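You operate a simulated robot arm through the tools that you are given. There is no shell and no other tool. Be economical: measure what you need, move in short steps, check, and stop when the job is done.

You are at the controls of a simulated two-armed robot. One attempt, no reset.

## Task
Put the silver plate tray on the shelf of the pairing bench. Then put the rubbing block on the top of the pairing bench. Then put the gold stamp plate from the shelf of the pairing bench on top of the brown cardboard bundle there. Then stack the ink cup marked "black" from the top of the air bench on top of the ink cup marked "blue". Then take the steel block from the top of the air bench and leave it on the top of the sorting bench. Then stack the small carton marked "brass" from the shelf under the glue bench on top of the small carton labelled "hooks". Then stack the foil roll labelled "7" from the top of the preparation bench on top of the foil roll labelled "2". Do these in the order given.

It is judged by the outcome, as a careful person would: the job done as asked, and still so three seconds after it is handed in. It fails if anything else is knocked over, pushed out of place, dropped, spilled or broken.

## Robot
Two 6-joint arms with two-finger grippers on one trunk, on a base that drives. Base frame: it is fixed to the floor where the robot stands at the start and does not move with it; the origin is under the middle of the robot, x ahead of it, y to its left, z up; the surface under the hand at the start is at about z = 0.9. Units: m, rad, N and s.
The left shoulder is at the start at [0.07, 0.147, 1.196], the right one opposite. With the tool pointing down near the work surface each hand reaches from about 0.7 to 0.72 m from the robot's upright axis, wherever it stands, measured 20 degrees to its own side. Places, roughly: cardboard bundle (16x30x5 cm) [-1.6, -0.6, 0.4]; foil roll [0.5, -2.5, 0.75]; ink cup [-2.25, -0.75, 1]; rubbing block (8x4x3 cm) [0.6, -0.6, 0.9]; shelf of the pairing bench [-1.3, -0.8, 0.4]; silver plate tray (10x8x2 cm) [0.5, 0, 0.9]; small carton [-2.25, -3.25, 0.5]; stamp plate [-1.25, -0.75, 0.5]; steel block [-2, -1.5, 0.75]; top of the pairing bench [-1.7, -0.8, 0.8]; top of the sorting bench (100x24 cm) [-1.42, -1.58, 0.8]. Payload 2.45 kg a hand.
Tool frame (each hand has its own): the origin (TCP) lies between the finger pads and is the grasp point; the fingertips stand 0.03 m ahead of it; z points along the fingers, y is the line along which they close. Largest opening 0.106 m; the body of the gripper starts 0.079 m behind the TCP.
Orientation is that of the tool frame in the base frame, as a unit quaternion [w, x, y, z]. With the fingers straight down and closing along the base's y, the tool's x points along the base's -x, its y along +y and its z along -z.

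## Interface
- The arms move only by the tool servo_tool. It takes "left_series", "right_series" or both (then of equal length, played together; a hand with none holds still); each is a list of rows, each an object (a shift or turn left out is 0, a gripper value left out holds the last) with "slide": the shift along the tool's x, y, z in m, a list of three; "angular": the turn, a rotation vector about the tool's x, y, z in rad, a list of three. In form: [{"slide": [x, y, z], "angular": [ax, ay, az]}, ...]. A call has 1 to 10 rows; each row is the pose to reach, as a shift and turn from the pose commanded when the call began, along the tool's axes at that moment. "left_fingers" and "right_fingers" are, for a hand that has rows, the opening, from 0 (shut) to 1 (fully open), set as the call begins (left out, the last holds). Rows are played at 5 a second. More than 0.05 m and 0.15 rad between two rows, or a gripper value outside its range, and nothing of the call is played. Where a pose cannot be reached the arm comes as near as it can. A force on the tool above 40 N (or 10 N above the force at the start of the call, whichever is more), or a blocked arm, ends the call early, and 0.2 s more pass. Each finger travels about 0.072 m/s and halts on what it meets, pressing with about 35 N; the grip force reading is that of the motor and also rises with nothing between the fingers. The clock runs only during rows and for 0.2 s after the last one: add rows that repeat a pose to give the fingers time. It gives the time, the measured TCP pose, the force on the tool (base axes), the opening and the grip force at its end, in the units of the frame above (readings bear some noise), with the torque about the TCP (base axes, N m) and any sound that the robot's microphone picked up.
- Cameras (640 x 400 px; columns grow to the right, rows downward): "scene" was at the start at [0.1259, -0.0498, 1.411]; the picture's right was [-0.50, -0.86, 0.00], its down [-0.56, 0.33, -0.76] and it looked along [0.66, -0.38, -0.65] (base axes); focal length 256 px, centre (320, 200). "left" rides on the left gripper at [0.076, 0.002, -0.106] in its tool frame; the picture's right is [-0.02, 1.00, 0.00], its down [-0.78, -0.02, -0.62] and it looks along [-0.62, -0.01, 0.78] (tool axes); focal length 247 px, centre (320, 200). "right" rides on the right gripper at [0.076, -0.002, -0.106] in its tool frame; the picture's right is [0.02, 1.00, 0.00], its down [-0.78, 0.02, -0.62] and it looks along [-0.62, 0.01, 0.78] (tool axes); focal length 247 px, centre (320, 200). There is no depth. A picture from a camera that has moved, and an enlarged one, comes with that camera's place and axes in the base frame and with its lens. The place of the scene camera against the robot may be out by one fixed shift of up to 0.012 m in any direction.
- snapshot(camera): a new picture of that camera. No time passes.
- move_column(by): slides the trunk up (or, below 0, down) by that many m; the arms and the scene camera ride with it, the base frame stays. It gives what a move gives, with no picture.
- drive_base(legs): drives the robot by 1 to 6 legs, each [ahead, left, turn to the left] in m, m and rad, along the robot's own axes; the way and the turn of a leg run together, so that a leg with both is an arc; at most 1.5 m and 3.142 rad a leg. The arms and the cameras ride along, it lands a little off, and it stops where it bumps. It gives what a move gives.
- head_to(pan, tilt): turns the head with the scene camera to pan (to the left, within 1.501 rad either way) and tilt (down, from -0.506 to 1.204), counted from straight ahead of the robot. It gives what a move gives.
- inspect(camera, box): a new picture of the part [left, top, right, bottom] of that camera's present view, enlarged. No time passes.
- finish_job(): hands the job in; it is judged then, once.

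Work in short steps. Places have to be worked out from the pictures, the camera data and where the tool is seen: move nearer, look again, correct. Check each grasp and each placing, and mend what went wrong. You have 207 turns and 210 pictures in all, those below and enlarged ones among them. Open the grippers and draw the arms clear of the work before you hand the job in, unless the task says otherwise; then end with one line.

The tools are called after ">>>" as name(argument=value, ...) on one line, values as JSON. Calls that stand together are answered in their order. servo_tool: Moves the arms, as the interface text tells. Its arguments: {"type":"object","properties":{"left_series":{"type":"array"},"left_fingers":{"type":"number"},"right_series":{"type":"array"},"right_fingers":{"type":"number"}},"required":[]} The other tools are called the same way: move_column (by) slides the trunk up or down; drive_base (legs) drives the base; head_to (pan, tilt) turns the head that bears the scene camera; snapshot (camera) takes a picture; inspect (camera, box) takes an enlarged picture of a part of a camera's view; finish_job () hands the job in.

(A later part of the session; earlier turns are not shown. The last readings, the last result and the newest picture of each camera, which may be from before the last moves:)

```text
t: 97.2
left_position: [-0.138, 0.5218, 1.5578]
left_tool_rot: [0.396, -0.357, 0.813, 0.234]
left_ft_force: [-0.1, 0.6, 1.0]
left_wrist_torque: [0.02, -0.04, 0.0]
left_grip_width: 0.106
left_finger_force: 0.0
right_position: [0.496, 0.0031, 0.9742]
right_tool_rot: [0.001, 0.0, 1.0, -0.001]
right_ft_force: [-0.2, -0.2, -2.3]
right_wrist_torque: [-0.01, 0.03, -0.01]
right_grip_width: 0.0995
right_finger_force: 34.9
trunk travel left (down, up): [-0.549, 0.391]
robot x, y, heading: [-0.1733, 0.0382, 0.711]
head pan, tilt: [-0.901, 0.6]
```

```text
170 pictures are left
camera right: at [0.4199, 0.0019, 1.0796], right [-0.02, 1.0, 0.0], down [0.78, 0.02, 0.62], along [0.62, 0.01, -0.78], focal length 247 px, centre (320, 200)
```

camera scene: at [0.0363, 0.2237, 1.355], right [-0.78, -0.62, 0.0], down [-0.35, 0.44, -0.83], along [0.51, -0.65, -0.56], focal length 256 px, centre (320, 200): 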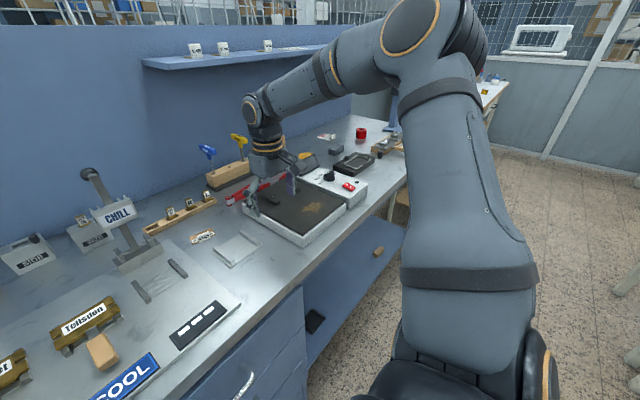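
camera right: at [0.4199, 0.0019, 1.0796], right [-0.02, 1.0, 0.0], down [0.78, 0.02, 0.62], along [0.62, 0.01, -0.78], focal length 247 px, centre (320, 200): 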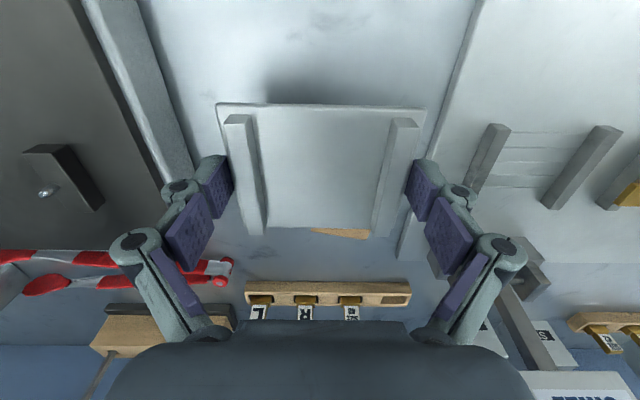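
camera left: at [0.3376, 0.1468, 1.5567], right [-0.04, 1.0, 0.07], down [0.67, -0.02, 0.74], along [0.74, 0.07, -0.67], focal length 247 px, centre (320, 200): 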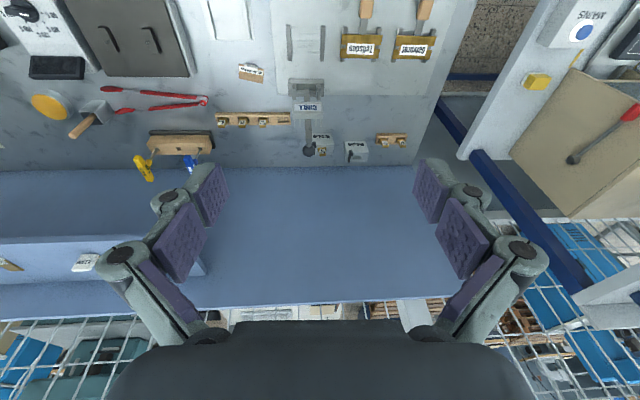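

Held securely. I raise the trunk, back away from the bench, and turn left to face −x so that I can view the pairing bench.

>>> move_column(by=0.15)

>>> drive_base(legs=[[-0.21, 0.26, 0.0], [0, 0, 2.43]])

>>> head_to(pan=0.45, tilt=0.5)

>>> snapshot(camera="scene")

>>> head_to(pan=1.3, tilt=0.4)

>>> snapshot(camera="scene")

```text
t: 98.9
left_position: [-0.135, 0.5219, 1.7084]
left_tool_rot: [0.396, -0.358, 0.812, 0.236]
left_ft_force: [-0.3, -0.7, 0.5]
left_wrist_torque: [0.0, -0.01, -0.04]
left_grip_width: 0.1059
left_finger_force: 0.1
right_position: [0.4979, 0.0026, 1.1231]
right_tool_rot: [0.001, 0.0, 1.0, 0.001]
right_ft_force: [0.7, -0.5, -3.3]
right_wrist_torque: [0.05, -0.01, 0.03]
right_grip_width: 0.0996
right_finger_force: 35.0
trunk travel left (down, up): [-0.699, 0.241]
robot x, y, heading: [-0.1725, 0.0374, 0.707]
head pan, tilt: [-0.901, 0.6]
```

```text
t: 106.8
left_position: [-0.8497, -0.2385, 1.7073]
left_tool_rot: [0.08, 0.887, 0.044, -0.454]
left_ft_force: [0.4, 0.2, 0.7]
left_wrist_torque: [-0.05, 0.05, -0.02]
left_grip_width: 0.106
left_finger_force: 0.2
right_position: [-0.9792, 0.5694, 1.1232]
right_tool_rot: [0.0, 0.934, -0.357, -0.002]
right_ft_force: [0.2, 0.2, -2.7]
right_wrist_torque: [-0.01, 0.01, -0.02]
right_grip_width: 0.0994
right_finger_force: 34.8
trunk travel left (down, up): [-0.699, 0.241]
robot x, y, heading: [-0.5024, 0.0973, 3.125]
head pan, tilt: [-0.901, 0.6]
```

```text
t: 108.3
left_position: [-0.85, -0.2396, 1.708]
left_tool_rot: [0.079, 0.886, 0.045, -0.454]
left_ft_force: [-0.3, -0.8, 0.8]
left_wrist_torque: [0.02, 0.02, 0.01]
left_grip_width: 0.106
left_finger_force: 0.1
right_position: [-0.9777, 0.5701, 1.1247]
right_tool_rot: [0.0, 0.934, -0.356, -0.001]
right_ft_force: [-0.5, 0.3, -3.4]
right_wrist_torque: [-0.01, 0.02, -0.01]
right_grip_width: 0.0994
right_finger_force: 34.7
trunk travel left (down, up): [-0.699, 0.241]
robot x, y, heading: [-0.5031, 0.0976, 3.126]
head pan, tilt: [0.45, 0.499]
```

```text
169 pictures are left
camera scene: at [-0.6318, 0.0553, 1.459], right [-0.42, 0.91, 0.0], down [0.44, 0.2, -0.88], along [-0.8, -0.37, -0.48], focal length 256 px, centre (320, 200)
```

scene: 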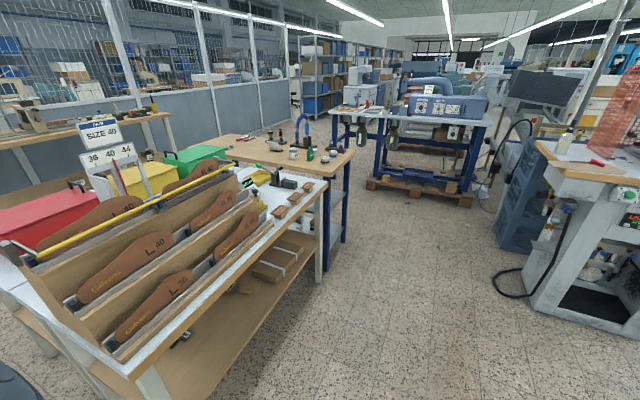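

```text
t: 109.5
left_position: [-0.8506, -0.24, 1.7072]
left_tool_rot: [0.079, 0.887, 0.045, -0.453]
left_ft_force: [-0.5, -0.4, -0.3]
left_wrist_torque: [0.0, -0.02, -0.02]
left_grip_width: 0.1061
left_finger_force: 0.0
right_position: [-0.9785, 0.5703, 1.1237]
right_tool_rot: [0.001, 0.934, -0.357, -0.001]
right_ft_force: [0.4, 0.2, -2.6]
right_wrist_torque: [0.0, -0.01, -0.01]
right_grip_width: 0.0994
right_finger_force: 35.2
trunk travel left (down, up): [-0.699, 0.241]
robot x, y, heading: [-0.5012, 0.0985, 3.121]
head pan, tilt: [1.3, 0.4]
```

```text
168 pictures are left
camera scene: at [-0.5756, 0.0046, 1.4682], right [-0.96, 0.29, 0.0], down [0.11, 0.37, -0.92], along [-0.26, -0.88, -0.39], focal length 256 px, centre (320, 200)
```

scene: 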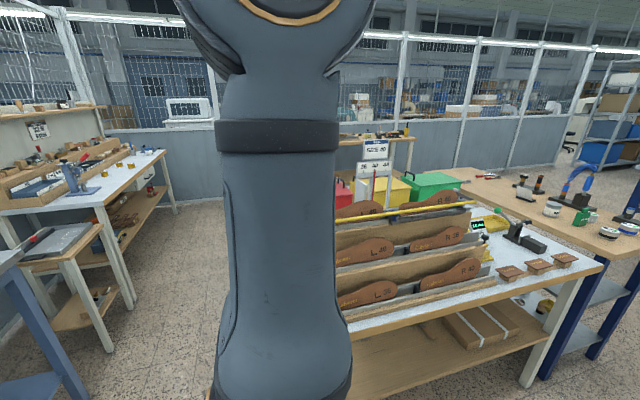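

The pairing bench front edge is near y ≈ −0.5, with its wooden shelf below. I turn to face −y and slide over in front of it, then lower the trunk to look at the shelf.

>>> drive_base(legs=[[0, 0, 1.585], [0, -0.55, 0]])

>>> head_to(pan=-0.3, tilt=0.6)

>>> snapshot(camera="scene")

```text
t: 116.5
left_position: [-0.7096, -0.2441, 1.707]
left_tool_rot: [0.378, 0.589, 0.665, -0.261]
left_ft_force: [0.3, -0.1, -0.6]
left_wrist_torque: [0.01, 0.0, -0.01]
left_grip_width: 0.1062
left_finger_force: 0.1
right_position: [-1.5147, -0.3921, 1.1245]
right_tool_rot: [0.0, 0.908, 0.419, -0.002]
right_ft_force: [0.3, 0.1, -3.3]
right_wrist_torque: [0.02, -0.02, 0.02]
right_grip_width: 0.0994
right_finger_force: 34.8
trunk travel left (down, up): [-0.699, 0.241]
robot x, y, heading: [-1.0575, 0.0973, -1.569]
head pan, tilt: [1.3, 0.4]
```

```text
t: 118.2
left_position: [-0.71, -0.244, 1.7083]
left_tool_rot: [0.379, 0.588, 0.665, -0.261]
left_ft_force: [-0.8, -0.4, -0.6]
left_wrist_torque: [-0.02, 0.0, -0.01]
left_grip_width: 0.1061
left_finger_force: 0.1
right_position: [-1.5157, -0.3913, 1.1238]
right_tool_rot: [0.001, 0.908, 0.419, -0.001]
right_ft_force: [0.4, -0.3, -2.3]
right_wrist_torque: [0.03, 0.03, -0.01]
right_grip_width: 0.0996
right_finger_force: 35.1
trunk travel left (down, up): [-0.699, 0.241]
robot x, y, heading: [-1.0578, 0.0991, -1.568]
head pan, tilt: [-0.3, 0.6]
```

```text
167 pictures are left
camera scene: at [-1.0801, -0.0453, 1.4499], right [-0.96, 0.29, 0.0], down [0.16, 0.54, -0.82], along [-0.24, -0.79, -0.57], focal length 256 px, centre (320, 200)
```

scene: 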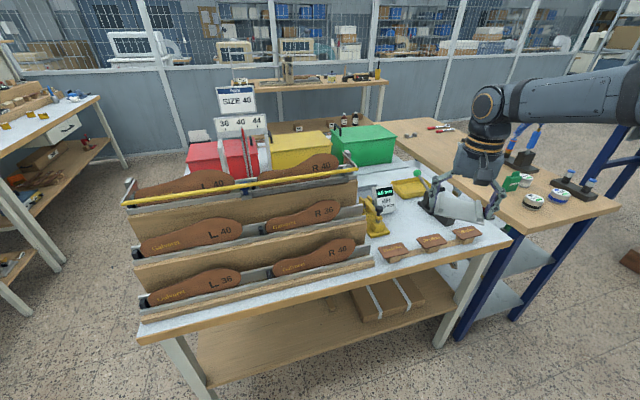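

The shelf front is flush with the top (y ≈ −0.51), so work there means reaching under. I lower the trunk to look at the shelf directly.

>>> drive_base(legs=[[-0.1, -0.1, 0]])

>>> move_column(by=-0.6)

>>> head_to(pan=-0.2, tilt=0.35)

>>> snapshot(camera="scene")

```text
t: 119.5
left_position: [-0.8078, -0.148, 1.7073]
left_tool_rot: [0.378, 0.588, 0.666, -0.26]
left_ft_force: [1.0, 0.1, -1.2]
left_wrist_torque: [0.03, 0.01, -0.03]
left_grip_width: 0.106
left_finger_force: 0.1
right_position: [-1.6146, -0.2938, 1.1226]
right_tool_rot: [0.0, 0.908, 0.418, 0.0]
right_ft_force: [-0.1, -1.0, -2.7]
right_wrist_torque: [0.02, 0.03, 0.01]
right_grip_width: 0.0996
right_finger_force: 35.7
trunk travel left (down, up): [-0.699, 0.241]
robot x, y, heading: [-1.1546, 0.195, -1.565]
head pan, tilt: [-0.3, 0.6]
```

```text
refused: -0.6 is not a number from -0.4 to 0.4
```

```text
t: 120.3
left_position: [-0.8109, -0.1447, 1.7088]
left_tool_rot: [0.379, 0.588, 0.665, -0.261]
left_ft_force: [-0.3, -0.3, -0.4]
left_wrist_torque: [-0.01, -0.01, 0.01]
left_grip_width: 0.1062
left_finger_force: 0.1
right_position: [-1.6169, -0.2931, 1.1238]
right_tool_rot: [0.002, 0.908, 0.418, 0.0]
right_ft_force: [-0.7, 1.0, -3.3]
right_wrist_torque: [-0.02, -0.03, -0.02]
right_grip_width: 0.0995
right_finger_force: 35.0
trunk travel left (down, up): [-0.699, 0.241]
robot x, y, heading: [-1.1552, 0.1981, -1.563]
head pan, tilt: [-0.201, 0.351]
```

```text
166 pictures are left
camera scene: at [-1.173, 0.0482, 1.4727], right [-0.98, 0.2, 0.0], down [0.07, 0.34, -0.94], along [-0.18, -0.92, -0.34], focal length 256 px, centre (320, 200)
```

scene: 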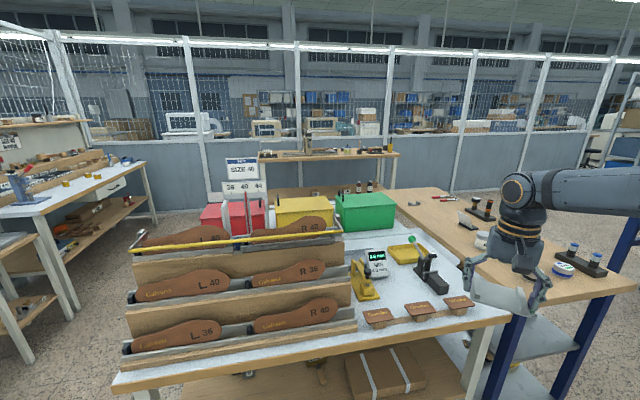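

Column steps are limited to 0.4, so I lower in two moves and look.

>>> move_column(by=-0.4)

>>> move_column(by=-0.2)

>>> snapshot(camera="scene")

```text
t: 124.1
left_position: [-0.8105, -0.1455, 1.3071]
left_tool_rot: [0.379, 0.588, 0.665, -0.261]
left_ft_force: [-0.4, -0.4, 0.5]
left_wrist_torque: [0.01, -0.05, 0.03]
left_grip_width: 0.1061
left_finger_force: 0.0
right_position: [-1.6155, -0.2928, 0.7235]
right_tool_rot: [0.001, 0.909, 0.418, 0.0]
right_ft_force: [1.0, 0.4, -2.8]
right_wrist_torque: [0.01, -0.02, -0.02]
right_grip_width: 0.0996
right_finger_force: 35.0
trunk travel left (down, up): [-0.299, 0.641]
robot x, y, heading: [-1.1556, 0.1957, -1.565]
head pan, tilt: [-0.201, 0.351]
```

```text
t: 126.3
left_position: [-0.8107, -0.1446, 1.1074]
left_tool_rot: [0.38, 0.587, 0.666, -0.26]
left_ft_force: [-0.7, 0.4, 0.2]
left_wrist_torque: [-0.04, 0.0, -0.01]
left_grip_width: 0.1059
left_finger_force: 0.1
right_position: [-1.6143, -0.292, 0.5238]
right_tool_rot: [0.0, 0.908, 0.418, 0.0]
right_ft_force: [-0.3, 0.0, -2.8]
right_wrist_torque: [0.02, -0.01, 0.03]
right_grip_width: 0.0992
right_finger_force: 35.0
trunk travel left (down, up): [-0.099, 0.841]
robot x, y, heading: [-1.1562, 0.1968, -1.57]
head pan, tilt: [-0.201, 0.351]
```

```text
165 pictures are left
camera scene: at [-1.1721, 0.0478, 0.8728], right [-0.98, 0.2, 0.0], down [0.07, 0.34, -0.94], along [-0.18, -0.92, -0.34], focal length 256 px, centre (320, 200)
```

scene: 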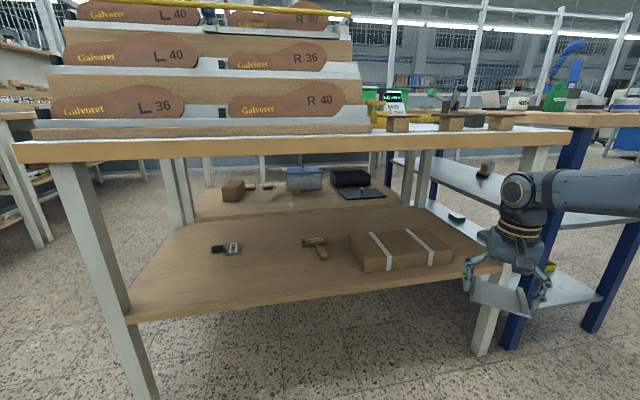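

A clear shelf view: bundle, a gold stamp with a handle, and another item. I enlarge.

>>> inspect(camera="scene", box=[190, 200, 510, 320])

>>> inspect(camera="scene", box=[430, 150, 590, 330])

```text
2.00 times, centred on (350, 260) of scene
camera zoom: at [-1.1721, 0.0478, 0.8728], right [-0.98, 0.2, 0.0], down [0.07, 0.34, -0.94], along [-0.18, -0.92, -0.34], focal length 513 px, centre (260, 80)
```

zoom: 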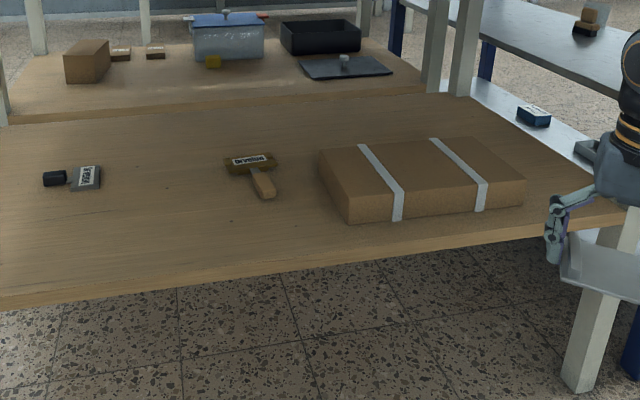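

```text
2.22 times, centred on (510, 240) of scene
camera zoom: at [-1.1721, 0.0478, 0.8728], right [-0.98, 0.2, 0.0], down [0.07, 0.34, -0.94], along [-0.18, -0.92, -0.34], focal length 570 px, centre (-102, 111)
```

zoom: 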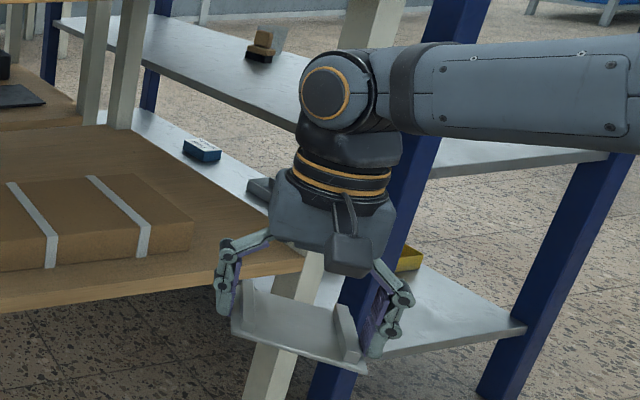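

Gold stamp: head near (−1.32, −0.77), handle toward me; bundle x −1.43…−1.73, y −0.565…−0.72. I look at the right arm's elbow to judge how it could reach under the top.

>>> head_to(pan=-1.1, tilt=0.3)

>>> snapshot(camera="scene")

```text
t: 127.5
left_position: [-0.8105, -0.1452, 1.1077]
left_tool_rot: [0.38, 0.588, 0.665, -0.261]
left_ft_force: [-0.7, -0.5, 0.5]
left_wrist_torque: [-0.02, -0.02, 0.01]
left_grip_width: 0.1061
left_finger_force: 0.0
right_position: [-1.6153, -0.2921, 0.5221]
right_tool_rot: [0.001, 0.908, 0.419, 0.0]
right_ft_force: [-0.8, -0.8, -2.5]
right_wrist_torque: [0.01, 0.0, 0.01]
right_grip_width: 0.0996
right_finger_force: 35.1
trunk travel left (down, up): [-0.099, 0.841]
robot x, y, heading: [-1.1562, 0.1972, -1.569]
head pan, tilt: [-1.1, 0.3]
```

```text
162 pictures are left
camera scene: at [-1.2369, 0.0962, 0.8774], right [-0.46, 0.89, 0.0], down [0.26, 0.14, -0.96], along [-0.85, -0.44, -0.3], focal length 256 px, centre (320, 200)
```

scene: 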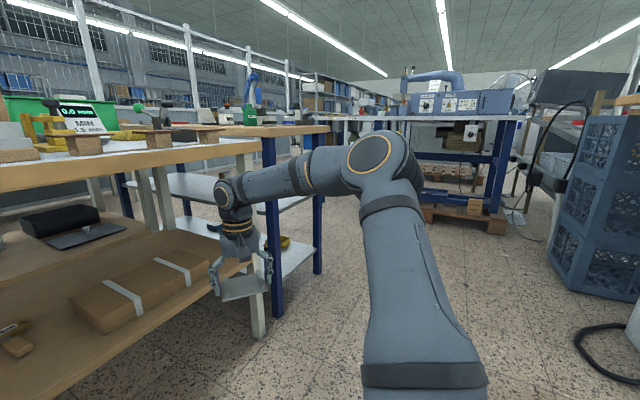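

The forearm points straight toward the bench with the elbow behind it, so reaching under at this heading works. I align the tray with the shelf (yaw), lower a bit, and slide left to x ≈ −1.12.

>>> servo_tool(right_series=[{"angular": [0, 0, -0.14]}, {"angular": [0, 0, -0.28]}, {"angular": [0, 0, -0.42]}, {"angular": [0, 0, -0.56]}, {"angular": [0, 0, -0.707]}, {"angular": [0, 0, -0.707]}])

>>> move_column(by=-0.06)

>>> drive_base(legs=[[0, 0.495, 0], [0.1, 0, 0]])

>>> head_to(pan=-0.7, tilt=0.35)

>>> snapshot(camera="scene")

>>> snapshot(camera="right")

```text
t: 128.9
left_position: [-0.809, -0.1444, 1.1078]
left_tool_rot: [0.38, 0.588, 0.665, -0.26]
left_ft_force: [0.5, 0.3, 0.2]
left_wrist_torque: [-0.02, -0.01, 0.01]
left_grip_width: 0.1061
left_finger_force: 0.0
right_position: [-1.6147, -0.2919, 0.523]
right_tool_rot: [0.001, 0.706, 0.708, 0.0]
right_ft_force: [0.2, -0.5, -1.9]
right_wrist_torque: [0.01, 0.0, 0.01]
right_grip_width: 0.0994
right_finger_force: 35.3
trunk travel left (down, up): [-0.099, 0.841]
robot x, y, heading: [-1.153, 0.1957, -1.566]
head pan, tilt: [-1.1, 0.3]
```

```text
t: 129.9
left_position: [-0.8097, -0.1442, 1.0471]
left_tool_rot: [0.38, 0.587, 0.666, -0.261]
left_ft_force: [-0.8, 1.1, -0.3]
left_wrist_torque: [-0.01, 0.02, 0.02]
left_grip_width: 0.1062
left_finger_force: 0.0
right_position: [-1.6156, -0.292, 0.4635]
right_tool_rot: [0.0, 0.707, 0.707, -0.002]
right_ft_force: [0.5, -0.2, -2.8]
right_wrist_torque: [-0.01, 0.01, 0.02]
right_grip_width: 0.0994
right_finger_force: 35.5
trunk travel left (down, up): [-0.039, 0.901]
robot x, y, heading: [-1.1581, 0.1967, -1.568]
head pan, tilt: [-1.1, 0.3]
```

```text
t: 133.6
left_position: [-0.3146, -0.2431, 1.0469]
left_tool_rot: [0.379, 0.588, 0.666, -0.259]
left_ft_force: [0.2, -0.2, 0.3]
left_wrist_torque: [0.01, 0.01, -0.01]
left_grip_width: 0.1061
left_finger_force: 0.1
right_position: [-1.1202, -0.3902, 0.4636]
right_tool_rot: [0.001, 0.707, 0.708, 0.0]
right_ft_force: [-0.2, 0.1, -2.5]
right_wrist_torque: [0.0, -0.02, -0.02]
right_grip_width: 0.0994
right_finger_force: 35.8
trunk travel left (down, up): [-0.039, 0.901]
robot x, y, heading: [-0.665, 0.098, -1.566]
head pan, tilt: [-1.1, 0.3]
```

```text
t: 134.4
left_position: [-0.3147, -0.2421, 1.0475]
left_tool_rot: [0.38, 0.587, 0.665, -0.261]
left_ft_force: [-0.3, -0.7, 0.7]
left_wrist_torque: [0.02, -0.03, -0.01]
left_grip_width: 0.1061
left_finger_force: 0.1
right_position: [-1.1192, -0.3893, 0.4623]
right_tool_rot: [0.001, 0.707, 0.707, -0.001]
right_ft_force: [0.1, -1.0, -2.6]
right_wrist_torque: [-0.01, 0.0, -0.02]
right_grip_width: 0.0995
right_finger_force: 34.6
trunk travel left (down, up): [-0.039, 0.901]
robot x, y, heading: [-0.6609, 0.0944, -1.558]
head pan, tilt: [-0.7, 0.351]
```

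```text
161 pictures are left
camera scene: at [-0.7184, -0.0304, 0.8127], right [-0.77, 0.64, 0.0], down [0.22, 0.26, -0.94], along [-0.6, -0.72, -0.34], focal length 256 px, centre (320, 200)
```

scene: 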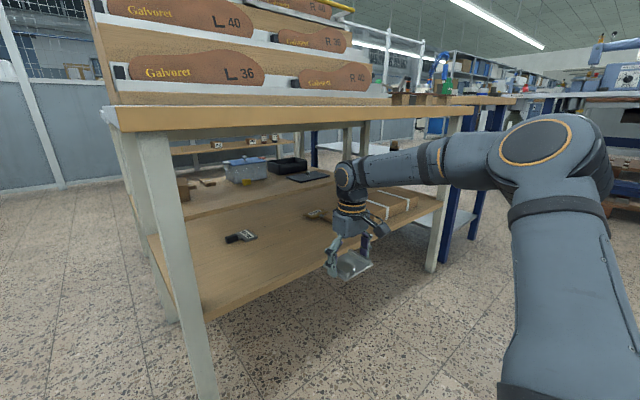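

```text
160 pictures are left
camera right: at [-1.1217, -0.3139, 0.5692], right [1.0, 0.02, 0.0], down [0.02, -0.78, 0.62], along [0.01, -0.62, -0.78], focal length 247 px, centre (320, 200)
```

right: 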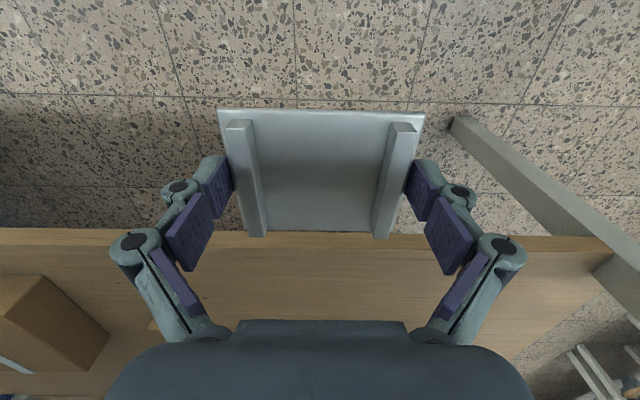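

Shelf edge confirmed at y ≈ −0.51, z ≈ 0.4, and the tray is clear above it. I drive ahead 0.19 m.

>>> drive_base(legs=[[0.19, 0, 0]])

>>> snapshot(camera="right")

>>> snapshot(camera="scene")

```text
t: 136.0
left_position: [-0.3135, -0.4332, 1.0474]
left_tool_rot: [0.379, 0.588, 0.666, -0.26]
left_ft_force: [0.3, -0.8, 0.4]
left_wrist_torque: [0.0, 0.02, -0.01]
left_grip_width: 0.1056
left_finger_force: 0.0
right_position: [-1.1189, -0.5788, 0.4625]
right_tool_rot: [0.0, 0.707, 0.707, 0.001]
right_ft_force: [0.3, 1.1, -3.2]
right_wrist_torque: [0.04, 0.0, 0.0]
right_grip_width: 0.0992
right_finger_force: 35.0
trunk travel left (down, up): [-0.039, 0.901]
robot x, y, heading: [-0.6647, -0.0937, -1.562]
head pan, tilt: [-0.7, 0.351]
```

```text
159 pictures are left
camera right: at [-1.1205, -0.5039, 0.569], right [1.0, 0.02, 0.0], down [0.02, -0.78, 0.62], along [0.01, -0.62, -0.78], focal length 247 px, centre (320, 200)
```

right: 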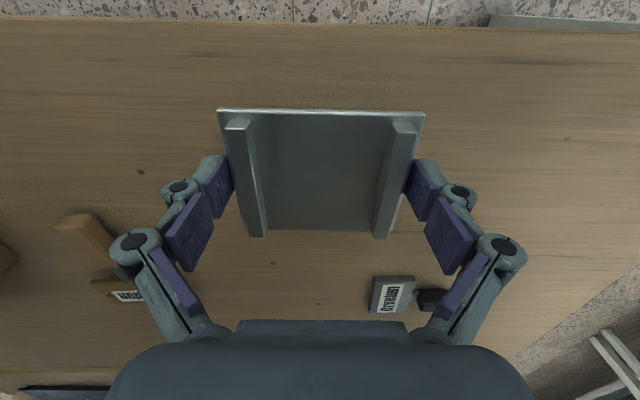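

```text
158 pictures are left
camera scene: at [-0.7173, -0.2204, 0.8126], right [-0.77, 0.64, 0.0], down [0.22, 0.26, -0.94], along [-0.6, -0.72, -0.34], focal length 256 px, centre (320, 200)
```

scene: 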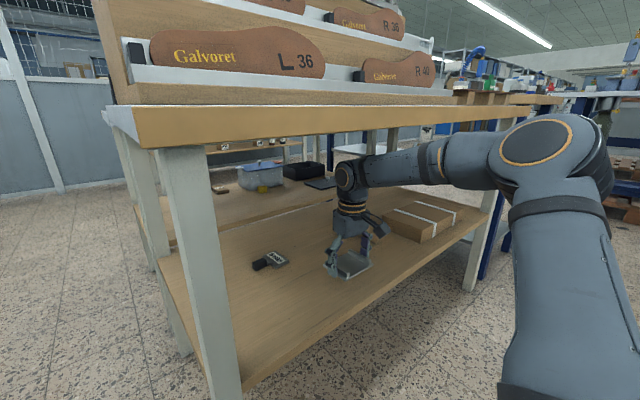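

The tray is above the shelf with its edge 3 cm inside. I lower with the column, then with small arm steps to contact.

>>> move_column(by=-0.035)

>>> servo_tool(right_series=[{"slide": [0, 0, 0.003]}, {"slide": [0, 0, 0.006]}, {"slide": [0, 0, 0.008]}])

```text
t: 136.8
left_position: [-0.3139, -0.4323, 1.0123]
left_tool_rot: [0.379, 0.588, 0.666, -0.26]
left_ft_force: [0.0, -0.5, -0.1]
left_wrist_torque: [0.0, -0.06, -0.01]
left_grip_width: 0.106
left_finger_force: 0.2
right_position: [-1.1185, -0.5799, 0.4273]
right_tool_rot: [0.0, 0.707, 0.708, -0.001]
right_ft_force: [-0.1, -0.8, -2.8]
right_wrist_torque: [0.0, -0.04, 0.01]
right_grip_width: 0.0995
right_finger_force: 34.5
trunk travel left (down, up): [-0.004, 0.936]
robot x, y, heading: [-0.6569, -0.0943, -1.567]
head pan, tilt: [-0.7, 0.351]
```

```text
t: 137.6
left_position: [-0.3127, -0.4318, 1.0124]
left_tool_rot: [0.379, 0.588, 0.666, -0.26]
left_ft_force: [0.4, 0.1, 0.2]
left_wrist_torque: [-0.01, -0.04, 0.01]
left_grip_width: 0.106
left_finger_force: 0.1
right_position: [-1.1187, -0.5807, 0.4207]
right_tool_rot: [0.001, 0.707, 0.707, -0.001]
right_ft_force: [0.5, -0.1, -2.9]
right_wrist_torque: [-0.01, -0.01, -0.02]
right_grip_width: 0.0996
right_finger_force: 35.0
trunk travel left (down, up): [-0.004, 0.936]
robot x, y, heading: [-0.6586, -0.0903, -1.568]
head pan, tilt: [-0.7, 0.351]
```

No contact yet at 0.4207; I continue in 1–2 mm steps.

>>> servo_tool(right_series=[{"slide": [0, 0, 0.0015]}, {"slide": [0, 0, 0.003]}, {"slide": [0, 0, 0.0045]}])

>>> servo_tool(right_series=[{"slide": [0, 0, 0.001]}, {"slide": [0, 0, 0.002]}])

```text
t: 138.4
left_position: [-0.3141, -0.4318, 1.012]
left_tool_rot: [0.379, 0.588, 0.666, -0.259]
left_ft_force: [0.1, 0.1, 0.0]
left_wrist_torque: [0.02, 0.0, 0.01]
left_grip_width: 0.1061
left_finger_force: 0.0
right_position: [-1.1194, -0.5804, 0.416]
right_tool_rot: [0.001, 0.707, 0.707, 0.0]
right_ft_force: [-0.1, -0.5, -3.3]
right_wrist_torque: [0.0, 0.0, 0.0]
right_grip_width: 0.0991
right_finger_force: 35.8
trunk travel left (down, up): [-0.004, 0.936]
robot x, y, heading: [-0.6607, -0.0907, -1.566]
head pan, tilt: [-0.7, 0.351]
```

```text
t: 139.0
left_position: [-0.3134, -0.4301, 1.0127]
left_tool_rot: [0.379, 0.587, 0.666, -0.261]
left_ft_force: [-0.1, 0.5, 0.6]
left_wrist_torque: [0.0, 0.02, 0.02]
left_grip_width: 0.106
left_finger_force: 0.1
right_position: [-1.1181, -0.5804, 0.4136]
right_tool_rot: [0.0, 0.706, 0.708, -0.002]
right_ft_force: [0.7, 1.0, 3.2]
right_wrist_torque: [-0.21, -0.27, 0.06]
right_grip_width: 0.0993
right_finger_force: 35.5
trunk travel left (down, up): [-0.004, 0.936]
robot x, y, heading: [-0.6622, -0.0898, -1.566]
head pan, tilt: [-0.7, 0.351]
```

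Contact felt (+3 N). I open the fingers and lift away.

>>> servo_tool(right_series=[{"slide": [0, 0, 0]}, {"slide": [0, 0, 0]}, {"slide": [0, 0, -0.01]}, {"slide": [0, 0, -0.03]}, {"slide": [0, 0, -0.045]}], right_fingers=1)

>>> snapshot(camera="right")

```text
t: 140.2
left_position: [-0.3132, -0.432, 1.0126]
left_tool_rot: [0.379, 0.587, 0.666, -0.261]
left_ft_force: [0.0, 0.5, 0.4]
left_wrist_torque: [-0.01, 0.01, -0.01]
left_grip_width: 0.1059
left_finger_force: 0.1
right_position: [-1.1178, -0.5788, 0.4589]
right_tool_rot: [0.001, 0.707, 0.708, 0.0]
right_ft_force: [1.2, -0.5, 0.7]
right_wrist_torque: [0.0, -0.01, -0.05]
right_grip_width: 0.1061
right_finger_force: 0.0
trunk travel left (down, up): [-0.004, 0.936]
robot x, y, heading: [-0.6579, -0.0898, -1.565]
head pan, tilt: [-0.7, 0.351]
```

```text
157 pictures are left
camera right: at [-1.1201, -0.5031, 0.5653], right [1.0, 0.02, 0.0], down [0.02, -0.78, 0.62], along [0.01, -0.62, -0.78], focal length 247 px, centre (320, 200)
```

right: 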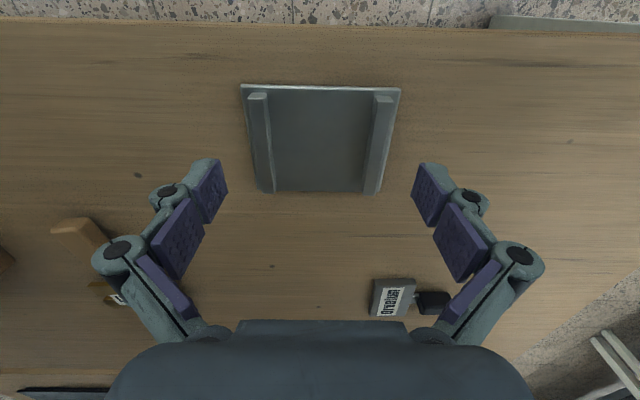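

Tray placed flat on the shelf: task 1 done. I back out, raise the trunk, and head back to the first bench for the rubbing block.

>>> drive_base(legs=[[-0.25, 0, 0]])

>>> move_column(by=0.4)

>>> move_column(by=0.3)

>>> drive_base(legs=[[0, 0, 2.265], [-0.035, -0.911, 0]])

>>> snapshot(camera="right")

```text
t: 142.0
left_position: [-0.3134, -0.1776, 1.0127]
left_tool_rot: [0.38, 0.586, 0.667, -0.26]
left_ft_force: [-0.1, -0.6, 0.5]
left_wrist_torque: [-0.01, 0.01, 0.01]
left_grip_width: 0.1061
left_finger_force: 0.2
right_position: [-1.1187, -0.3285, 0.4604]
right_tool_rot: [0.001, 0.705, 0.709, 0.0]
right_ft_force: [0.4, 0.1, 0.6]
right_wrist_torque: [0.02, 0.0, 0.0]
right_grip_width: 0.1062
right_finger_force: 0.0
trunk travel left (down, up): [-0.004, 0.936]
robot x, y, heading: [-0.661, 0.1584, -1.567]
head pan, tilt: [-0.7, 0.351]
```

```text
t: 145.8
left_position: [-0.3144, -0.1784, 1.413]
left_tool_rot: [0.38, 0.587, 0.666, -0.26]
left_ft_force: [0.0, 0.7, -0.2]
left_wrist_torque: [0.04, -0.01, -0.04]
left_grip_width: 0.106
left_finger_force: 0.0
right_position: [-1.1193, -0.3284, 0.859]
right_tool_rot: [0.0, 0.705, 0.709, 0.0]
right_ft_force: [-0.1, 0.1, 0.4]
right_wrist_torque: [-0.04, -0.02, 0.03]
right_grip_width: 0.1061
right_finger_force: 0.0
trunk travel left (down, up): [-0.404, 0.536]
robot x, y, heading: [-0.6599, 0.1624, -1.564]
head pan, tilt: [-0.7, 0.351]
```

```text
t: 148.8
left_position: [-0.3152, -0.1785, 1.7134]
left_tool_rot: [0.38, 0.586, 0.666, -0.26]
left_ft_force: [-0.4, -0.2, -0.3]
left_wrist_torque: [0.02, 0.0, -0.02]
left_grip_width: 0.1062
left_finger_force: 0.1
right_position: [-1.1197, -0.3293, 1.159]
right_tool_rot: [0.001, 0.705, 0.709, 0.0]
right_ft_force: [0.3, 0.7, -0.7]
right_wrist_torque: [-0.01, 0.0, 0.01]
right_grip_width: 0.1058
right_finger_force: 0.0
trunk travel left (down, up): [-0.704, 0.236]
robot x, y, heading: [-0.6581, 0.1602, -1.564]
head pan, tilt: [-0.7, 0.351]
```

```text
t: 159.0
left_position: [-0.0572, -0.0765, 1.7119]
left_tool_rot: [0.397, -0.353, 0.815, 0.233]
left_ft_force: [0.5, -0.2, -0.5]
left_wrist_torque: [-0.01, -0.01, -0.01]
left_grip_width: 0.106
left_finger_force: 0.1
right_position: [0.5718, -0.5997, 1.1597]
right_tool_rot: [0.001, -0.341, 0.94, -0.001]
right_ft_force: [0.0, 0.5, 0.4]
right_wrist_torque: [0.02, 0.0, -0.02]
right_grip_width: 0.106
right_finger_force: 0.1
trunk travel left (down, up): [-0.704, 0.236]
robot x, y, heading: [-0.0975, -0.5603, 0.69]
head pan, tilt: [-0.7, 0.351]
```

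```text
156 pictures are left
camera right: at [0.5126, -0.6511, 1.2655], right [-0.66, 0.75, 0.0], down [0.59, 0.52, 0.62], along [0.47, 0.41, -0.78], focal length 247 px, centre (320, 200)
```

right: 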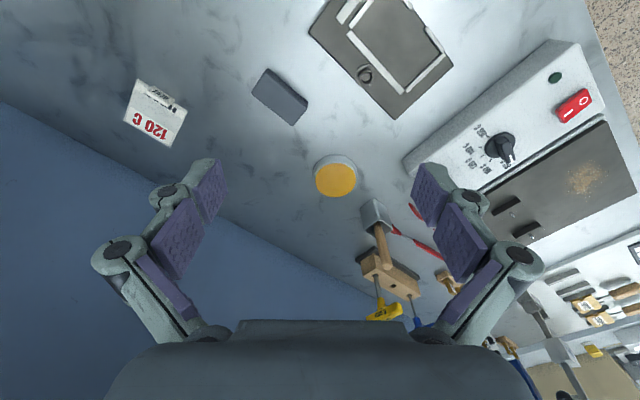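

The block's top face centres at about (0.622, −0.627), long side along y. I shift the base slightly and turn the wrist so the fingers close along x.

>>> drive_base(legs=[[0.0214, -0.0526, 0]])

>>> servo_tool(right_series=[{"angular": [0, 0, -0.15]}, {"angular": [0, 0, -0.3]}, {"angular": [0, 0, -0.45]}, {"angular": [0, 0, -0.6]}, {"angular": [0, 0, -0.75]}, {"angular": [0, 0, -0.874]}, {"angular": [0, 0, -0.874]}], right_fingers=0.7)

>>> move_column(by=-0.15)

>>> snapshot(camera="right")

```text
t: 160.0
left_position: [-0.0207, -0.0974, 1.7111]
left_tool_rot: [0.399, -0.355, 0.814, 0.23]
left_ft_force: [-1.6, 0.6, -0.2]
left_wrist_torque: [-0.04, -0.07, -0.12]
left_grip_width: 0.1061
left_finger_force: 0.1
right_position: [0.6132, -0.6236, 1.1647]
right_tool_rot: [0.004, -0.341, 0.94, -0.005]
right_ft_force: [-1.2, 0.1, -0.1]
right_wrist_torque: [-0.07, -0.05, -0.02]
right_grip_width: 0.1061
right_finger_force: 0.0
trunk travel left (down, up): [-0.704, 0.236]
robot x, y, heading: [-0.0473, -0.5877, 0.697]
head pan, tilt: [-0.7, 0.351]
```

```text
t: 161.6
left_position: [-0.0078, -0.103, 1.7111]
left_tool_rot: [0.396, -0.354, 0.814, 0.233]
left_ft_force: [0.6, -0.2, -0.4]
left_wrist_torque: [-0.02, 0.0, 0.0]
left_grip_width: 0.1061
left_finger_force: 0.1
right_position: [0.6219, -0.6268, 1.1585]
right_tool_rot: [-0.002, 0.708, -0.706, 0.001]
right_ft_force: [-0.5, -1.1, 0.5]
right_wrist_torque: [0.01, 0.0, 0.02]
right_grip_width: 0.0742
right_finger_force: 0.1
trunk travel left (down, up): [-0.704, 0.236]
robot x, y, heading: [-0.0461, -0.587, 0.699]
head pan, tilt: [-0.7, 0.351]
```

```text
t: 163.3
left_position: [-0.0091, -0.1024, 1.5621]
left_tool_rot: [0.397, -0.354, 0.815, 0.232]
left_ft_force: [-0.5, 0.6, 0.0]
left_wrist_torque: [-0.01, 0.0, -0.02]
left_grip_width: 0.1062
left_finger_force: 0.0
right_position: [0.6205, -0.6261, 1.0096]
right_tool_rot: [-0.001, 0.707, -0.707, 0.001]
right_ft_force: [0.7, -0.3, -0.7]
right_wrist_torque: [-0.01, 0.02, -0.01]
right_grip_width: 0.0741
right_finger_force: 0.0
trunk travel left (down, up): [-0.554, 0.386]
robot x, y, heading: [-0.0502, -0.5843, 0.699]
head pan, tilt: [-0.7, 0.351]
```

```text
155 pictures are left
camera right: at [0.6217, -0.7037, 1.1158], right [-1.0, -0.02, 0.0], down [-0.02, 0.78, 0.62], along [-0.01, 0.62, -0.78], focal length 247 px, centre (320, 200)
```

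right: 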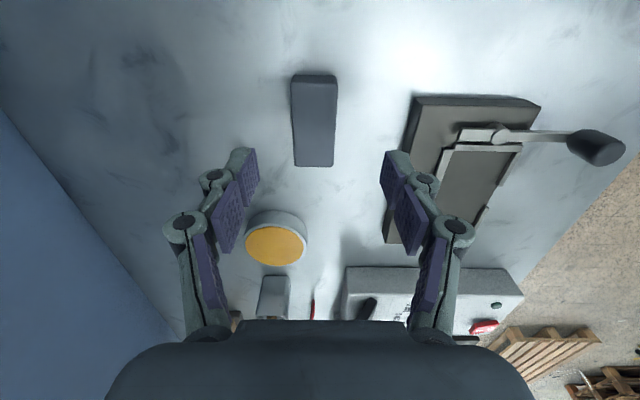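

Block centre at about (0.624, −0.630). I correct a few mm, descend and grip.

>>> servo_tool(right_series=[{"slide": [0.004, -0.0035, 0.02]}, {"slide": [0.004, -0.0035, 0.045]}, {"slide": [0.004, -0.0035, 0.065]}, {"slide": [0.004, -0.0035, 0.077]}, {"slide": [0.004, -0.0035, 0.077]}])

>>> servo_tool(right_series=[{"slide": [0, 0, 0]}, {"slide": [0, 0, 0]}, {"slide": [0, 0, 0]}, {"slide": [0, 0, 0]}], right_fingers=0)

>>> servo_tool(right_series=[{"slide": [0, 0, -0.02]}, {"slide": [0, 0, -0.05]}, {"slide": [0, 0, -0.08]}])

>>> snapshot(camera="right")

```text
t: 164.5
left_position: [-0.0098, -0.1028, 1.5626]
left_tool_rot: [0.397, -0.355, 0.814, 0.233]
left_ft_force: [0.2, -0.5, 0.2]
left_wrist_torque: [0.01, 0.04, -0.03]
left_grip_width: 0.1061
left_finger_force: 0.0
right_position: [0.6236, -0.6314, 0.9318]
right_tool_rot: [-0.001, 0.707, -0.707, 0.001]
right_ft_force: [0.2, -0.6, 0.8]
right_wrist_torque: [0.02, 0.0, -0.03]
right_grip_width: 0.0743
right_finger_force: 0.0
trunk travel left (down, up): [-0.554, 0.386]
robot x, y, heading: [-0.0468, -0.5881, 0.699]
head pan, tilt: [-0.7, 0.351]
```

```text
t: 165.5
left_position: [-0.0095, -0.1025, 1.5633]
left_tool_rot: [0.398, -0.354, 0.814, 0.233]
left_ft_force: [-0.2, 0.1, 0.5]
left_wrist_torque: [-0.01, -0.03, -0.02]
left_grip_width: 0.1061
left_finger_force: 0.0
right_position: [0.6241, -0.6304, 0.9329]
right_tool_rot: [0.0, -0.707, 0.708, -0.001]
right_ft_force: [1.2, -0.3, 0.3]
right_wrist_torque: [-0.03, -0.09, -0.01]
right_grip_width: 0.0342
right_finger_force: 35.2
trunk travel left (down, up): [-0.554, 0.386]
robot x, y, heading: [-0.049, -0.588, 0.698]
head pan, tilt: [-0.7, 0.351]
```

```text
t: 166.3
left_position: [-0.0098, -0.1025, 1.5622]
left_tool_rot: [0.397, -0.354, 0.814, 0.233]
left_ft_force: [-0.6, 0.4, -0.2]
left_wrist_torque: [-0.02, -0.02, 0.02]
left_grip_width: 0.1059
left_finger_force: 0.0
right_position: [0.6232, -0.6317, 1.0112]
right_tool_rot: [-0.001, 0.707, -0.707, 0.0]
right_ft_force: [-0.4, 0.2, -0.8]
right_wrist_torque: [-0.02, -0.01, -0.02]
right_grip_width: 0.0342
right_finger_force: 34.8
trunk travel left (down, up): [-0.554, 0.386]
robot x, y, heading: [-0.0518, -0.5869, 0.702]
head pan, tilt: [-0.7, 0.351]
```

```text
154 pictures are left
camera right: at [0.6246, -0.708, 1.1185], right [-1.0, -0.02, 0.0], down [-0.02, 0.78, 0.62], along [-0.01, 0.62, -0.78], focal length 247 px, centre (320, 200)
```

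right: 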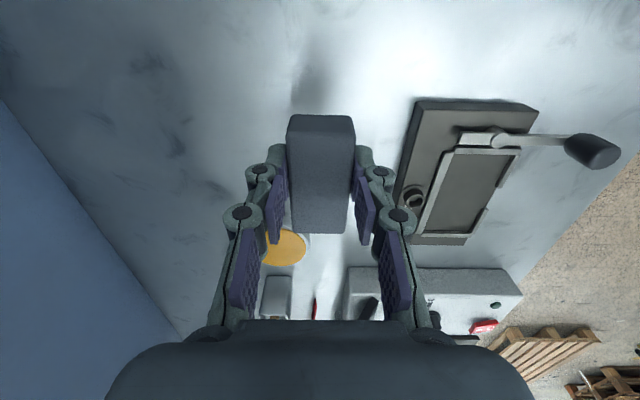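

Block held (width 0.034). I raise, drive back to the pairing bench, and look at its top for a free spot.

>>> move_column(by=0.2)

>>> drive_base(legs=[[0.035, 0.911, 0], [0, 0, -2.27], [0, -0.55, 0]])

>>> head_to(pan=-0.25, tilt=0.65)

>>> snapshot(camera="scene")

```text
t: 168.5
left_position: [-0.0084, -0.1021, 1.7627]
left_tool_rot: [0.396, -0.355, 0.814, 0.233]
left_ft_force: [0.2, -0.9, -0.1]
left_wrist_torque: [0.01, 0.03, -0.01]
left_grip_width: 0.106
left_finger_force: 0.0
right_position: [0.6243, -0.632, 1.2119]
right_tool_rot: [0.001, -0.707, 0.707, -0.001]
right_ft_force: [-0.2, 0.0, -0.6]
right_wrist_torque: [-0.02, 0.01, 0.0]
right_grip_width: 0.0342
right_finger_force: 35.2
trunk travel left (down, up): [-0.754, 0.186]
robot x, y, heading: [-0.0469, -0.5856, 0.7]
head pan, tilt: [-0.7, 0.351]
```

```text
t: 181.4
left_position: [-0.8103, -0.2132, 1.7629]
left_tool_rot: [0.379, 0.586, 0.667, -0.261]
left_ft_force: [0.3, 0.0, 0.0]
left_wrist_torque: [0.02, 0.04, -0.04]
left_grip_width: 0.1063
left_finger_force: 0.0
right_position: [-1.6216, -0.3636, 1.2122]
right_tool_rot: [0.0, 0.34, 0.94, -0.002]
right_ft_force: [-0.4, 0.7, -0.6]
right_wrist_torque: [0.0, 0.04, 0.01]
right_grip_width: 0.0342
right_finger_force: 34.9
trunk travel left (down, up): [-0.754, 0.186]
robot x, y, heading: [-1.1588, 0.1268, -1.563]
head pan, tilt: [-0.7, 0.351]
```

```text
t: 182.3
left_position: [-0.8135, -0.2127, 1.7627]
left_tool_rot: [0.38, 0.586, 0.667, -0.26]
left_ft_force: [-0.4, 0.0, 0.7]
left_wrist_torque: [-0.03, 0.0, 0.01]
left_grip_width: 0.1059
left_finger_force: 0.0
right_position: [-1.6244, -0.3634, 1.2127]
right_tool_rot: [0.0, 0.34, 0.941, -0.001]
right_ft_force: [0.0, -0.5, -2.0]
right_wrist_torque: [0.01, -0.03, 0.01]
right_grip_width: 0.0343
right_finger_force: 35.1
trunk travel left (down, up): [-0.754, 0.186]
robot x, y, heading: [-1.1615, 0.125, -1.561]
head pan, tilt: [-0.25, 0.649]
```

```text
153 pictures are left
camera scene: at [-1.1796, -0.016, 1.5007], right [-0.97, 0.24, 0.0], down [0.15, 0.59, -0.8], along [-0.19, -0.77, -0.6], focal length 256 px, centre (320, 200)
```

scene: 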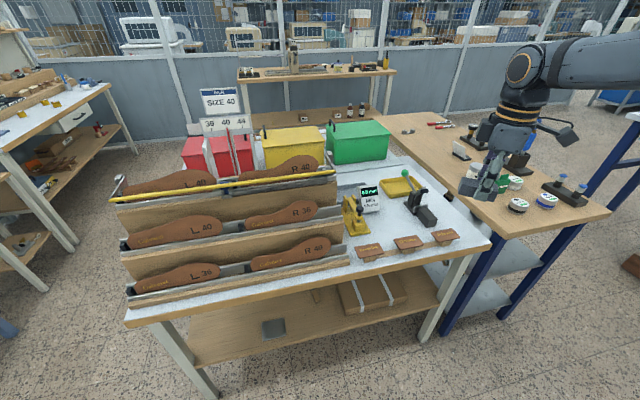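

I enlarge the free part of the bench top.

>>> inspect(camera="scene", box=[310, 150, 510, 290])

```text
2.86 times, centred on (410, 220) of scene
camera zoom: at [-1.1796, -0.016, 1.5007], right [-0.97, 0.24, 0.0], down [0.15, 0.59, -0.8], along [-0.19, -0.77, -0.6], focal length 733 px, centre (63, 143)
```

zoom: 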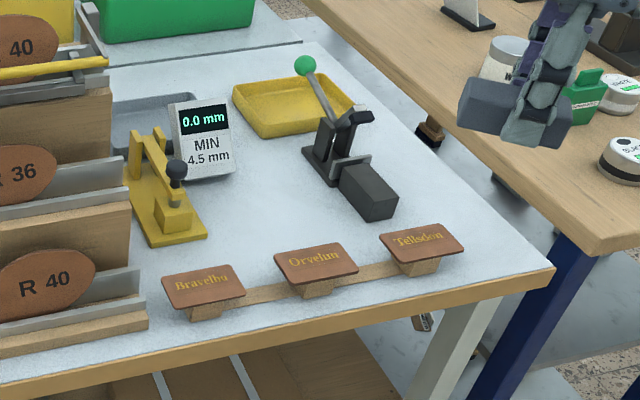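

A free patch lies near (−1.63, −0.69), between the stapler and the press. I align the wrist with the bench and drive ahead over it.

>>> servo_tool(right_series=[{"angular": [0, 0, 0.15]}, {"angular": [0, 0, 0.3]}, {"angular": [0, 0, 0.45]}, {"angular": [0, 0, 0.6]}, {"angular": [0, 0, 0.75]}, {"angular": [0, 0, 0.874]}, {"angular": [0, 0, 0.874]}])

>>> drive_base(legs=[[0.327, -0.004, 0]])

>>> snapshot(camera="right")

>>> snapshot(camera="scene")

```text
t: 183.9
left_position: [-0.8125, -0.2132, 1.7627]
left_tool_rot: [0.379, 0.586, 0.667, -0.259]
left_ft_force: [-0.4, 0.4, 0.0]
left_wrist_torque: [0.03, 0.04, 0.02]
left_grip_width: 0.106
left_finger_force: 0.0
right_position: [-1.6236, -0.3639, 1.2124]
right_tool_rot: [0.0, 0.706, 0.708, -0.001]
right_ft_force: [0.3, -1.0, -0.4]
right_wrist_torque: [-0.01, -0.03, -0.02]
right_grip_width: 0.0342
right_finger_force: 34.9
trunk travel left (down, up): [-0.754, 0.186]
robot x, y, heading: [-1.1622, 0.1222, -1.561]
head pan, tilt: [-0.25, 0.649]
```

```text
t: 186.1
left_position: [-0.8137, -0.5362, 1.7637]
left_tool_rot: [0.38, 0.585, 0.668, -0.26]
left_ft_force: [0.0, 0.6, -0.1]
left_wrist_torque: [-0.02, -0.01, -0.04]
left_grip_width: 0.1059
left_finger_force: 0.1
right_position: [-1.6236, -0.6879, 1.2124]
right_tool_rot: [0.0, 0.704, 0.71, -0.002]
right_ft_force: [-0.7, 0.1, -1.1]
right_wrist_torque: [-0.01, 0.02, -0.01]
right_grip_width: 0.034
right_finger_force: 34.9
trunk travel left (down, up): [-0.754, 0.186]
robot x, y, heading: [-1.1609, -0.1985, -1.564]
head pan, tilt: [-0.25, 0.649]
```

```text
151 pictures are left
camera right: at [-1.6258, -0.6118, 1.3191], right [1.0, 0.03, 0.0], down [0.02, -0.78, 0.62], along [0.02, -0.62, -0.78], focal length 247 px, centre (320, 200)
```

right: 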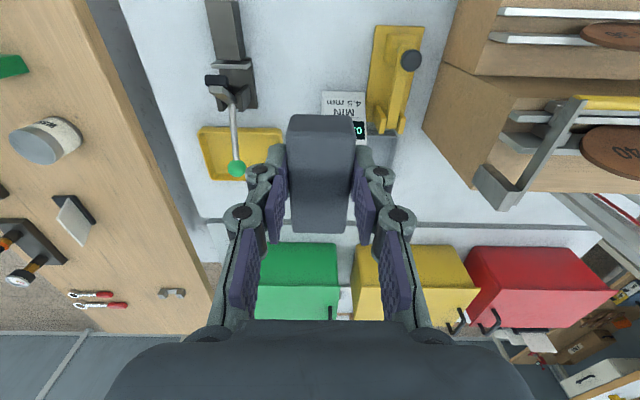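

```text
150 pictures are left
camera scene: at [-1.1796, -0.3393, 1.501], right [-0.97, 0.24, 0.0], down [0.14, 0.59, -0.8], along [-0.19, -0.77, -0.6], focal length 256 px, centre (320, 200)
```

scene: 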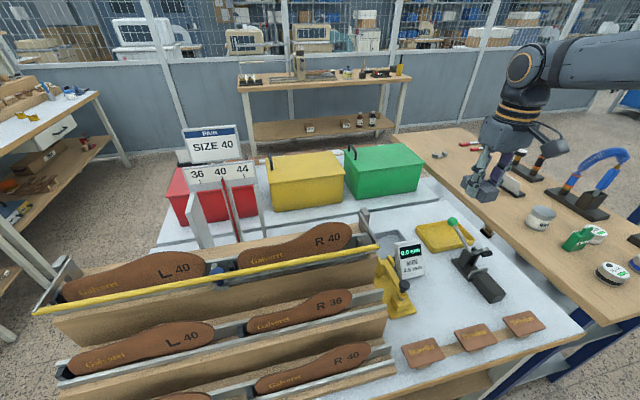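

The landing spot is clear on all sides. I lower by column to just above the top.

>>> servo_tool(right_series=[{"slide": [0, -0.012, 0]}])

>>> move_column(by=-0.34)

>>> snapshot(camera="right")

```text
t: 186.5
left_position: [-0.8142, -0.5395, 1.7639]
left_tool_rot: [0.381, 0.585, 0.667, -0.26]
left_ft_force: [-0.4, -1.2, 0.4]
left_wrist_torque: [0.0, -0.01, -0.03]
left_grip_width: 0.106
left_finger_force: 0.1
right_position: [-1.6359, -0.6908, 1.2116]
right_tool_rot: [0.001, 0.705, 0.71, -0.001]
right_ft_force: [-0.4, 0.4, -0.7]
right_wrist_torque: [-0.01, -0.04, 0.0]
right_grip_width: 0.0342
right_finger_force: 35.2
trunk travel left (down, up): [-0.754, 0.186]
robot x, y, heading: [-1.1633, -0.1999, -1.561]
head pan, tilt: [-0.25, 0.649]
```

```text
t: 189.8
left_position: [-0.8115, -0.54, 1.4228]
left_tool_rot: [0.38, 0.585, 0.667, -0.26]
left_ft_force: [-0.1, 1.0, 0.8]
left_wrist_torque: [0.01, 0.0, 0.02]
left_grip_width: 0.1059
left_finger_force: 0.2
right_position: [-1.635, -0.6899, 0.8715]
right_tool_rot: [0.0, 0.704, 0.71, -0.001]
right_ft_force: [-0.7, 0.2, -0.6]
right_wrist_torque: [-0.02, 0.0, -0.01]
right_grip_width: 0.0339
right_finger_force: 34.9
trunk travel left (down, up): [-0.414, 0.526]
robot x, y, heading: [-1.1619, -0.1993, -1.561]
head pan, tilt: [-0.25, 0.649]
```

```text
149 pictures are left
camera right: at [-1.6378, -0.6141, 0.9783], right [1.0, 0.03, 0.0], down [0.02, -0.78, 0.62], along [0.02, -0.62, -0.78], focal length 247 px, centre (320, 200)
```

right: 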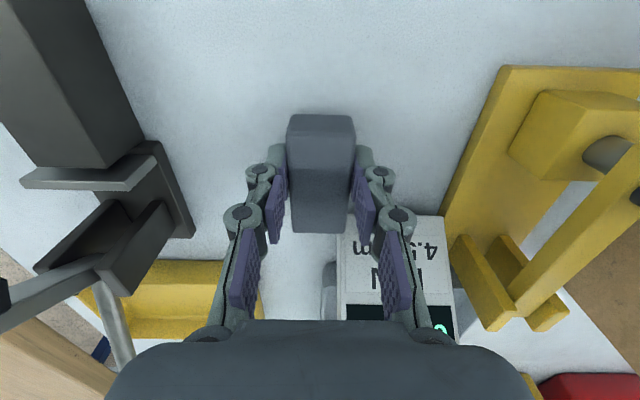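

Clear. I nudge 1 cm toward the front and lower to contact.

>>> servo_tool(right_series=[{"slide": [0.01, 0, 0]}, {"slide": [0.01, 0, 0.008]}, {"slide": [0.01, 0, 0.015]}, {"slide": [0.01, 0, 0.019]}, {"slide": [0.01, 0, 0.022]}])

>>> servo_tool(right_series=[{"slide": [0, 0, 0.002]}, {"slide": [0, 0, 0.004]}])

```text
t: 191.0
left_position: [-0.8109, -0.5367, 1.4232]
left_tool_rot: [0.38, 0.585, 0.667, -0.261]
left_ft_force: [-0.6, -0.3, 0.4]
left_wrist_torque: [0.02, 0.02, 0.05]
left_grip_width: 0.106
left_finger_force: 0.1
right_position: [-1.6355, -0.679, 0.8534]
right_tool_rot: [0.001, 0.705, 0.709, -0.004]
right_ft_force: [-5.1, -2.8, 17.3]
right_wrist_torque: [0.45, 0.07, 0.11]
right_grip_width: 0.0343
right_finger_force: 34.6
trunk travel left (down, up): [-0.414, 0.526]
robot x, y, heading: [-1.1587, -0.2038, -1.567]
head pan, tilt: [-0.25, 0.649]
```

```text
t: 191.6
left_position: [-0.8102, -0.5357, 1.4226]
left_tool_rot: [0.38, 0.585, 0.668, -0.261]
left_ft_force: [0.2, -0.6, 0.9]
left_wrist_torque: [-0.05, -0.01, 0.0]
left_grip_width: 0.1058
left_finger_force: 0.1
right_position: [-1.6341, -0.6804, 0.8531]
right_tool_rot: [0.001, 0.706, 0.708, -0.007]
right_ft_force: [4.4, 4.8, 15.5]
right_wrist_torque: [0.58, -0.23, -0.08]
right_grip_width: 0.0342
right_finger_force: 35.3
trunk travel left (down, up): [-0.414, 0.526]
robot x, y, heading: [-1.1625, -0.2009, -1.56]
head pan, tilt: [-0.25, 0.649]
stopped in row 2 (right hand): the force on the tool passed its limit at 42 N (the readings are from after the stop); the commanded pose is now the measured one
```

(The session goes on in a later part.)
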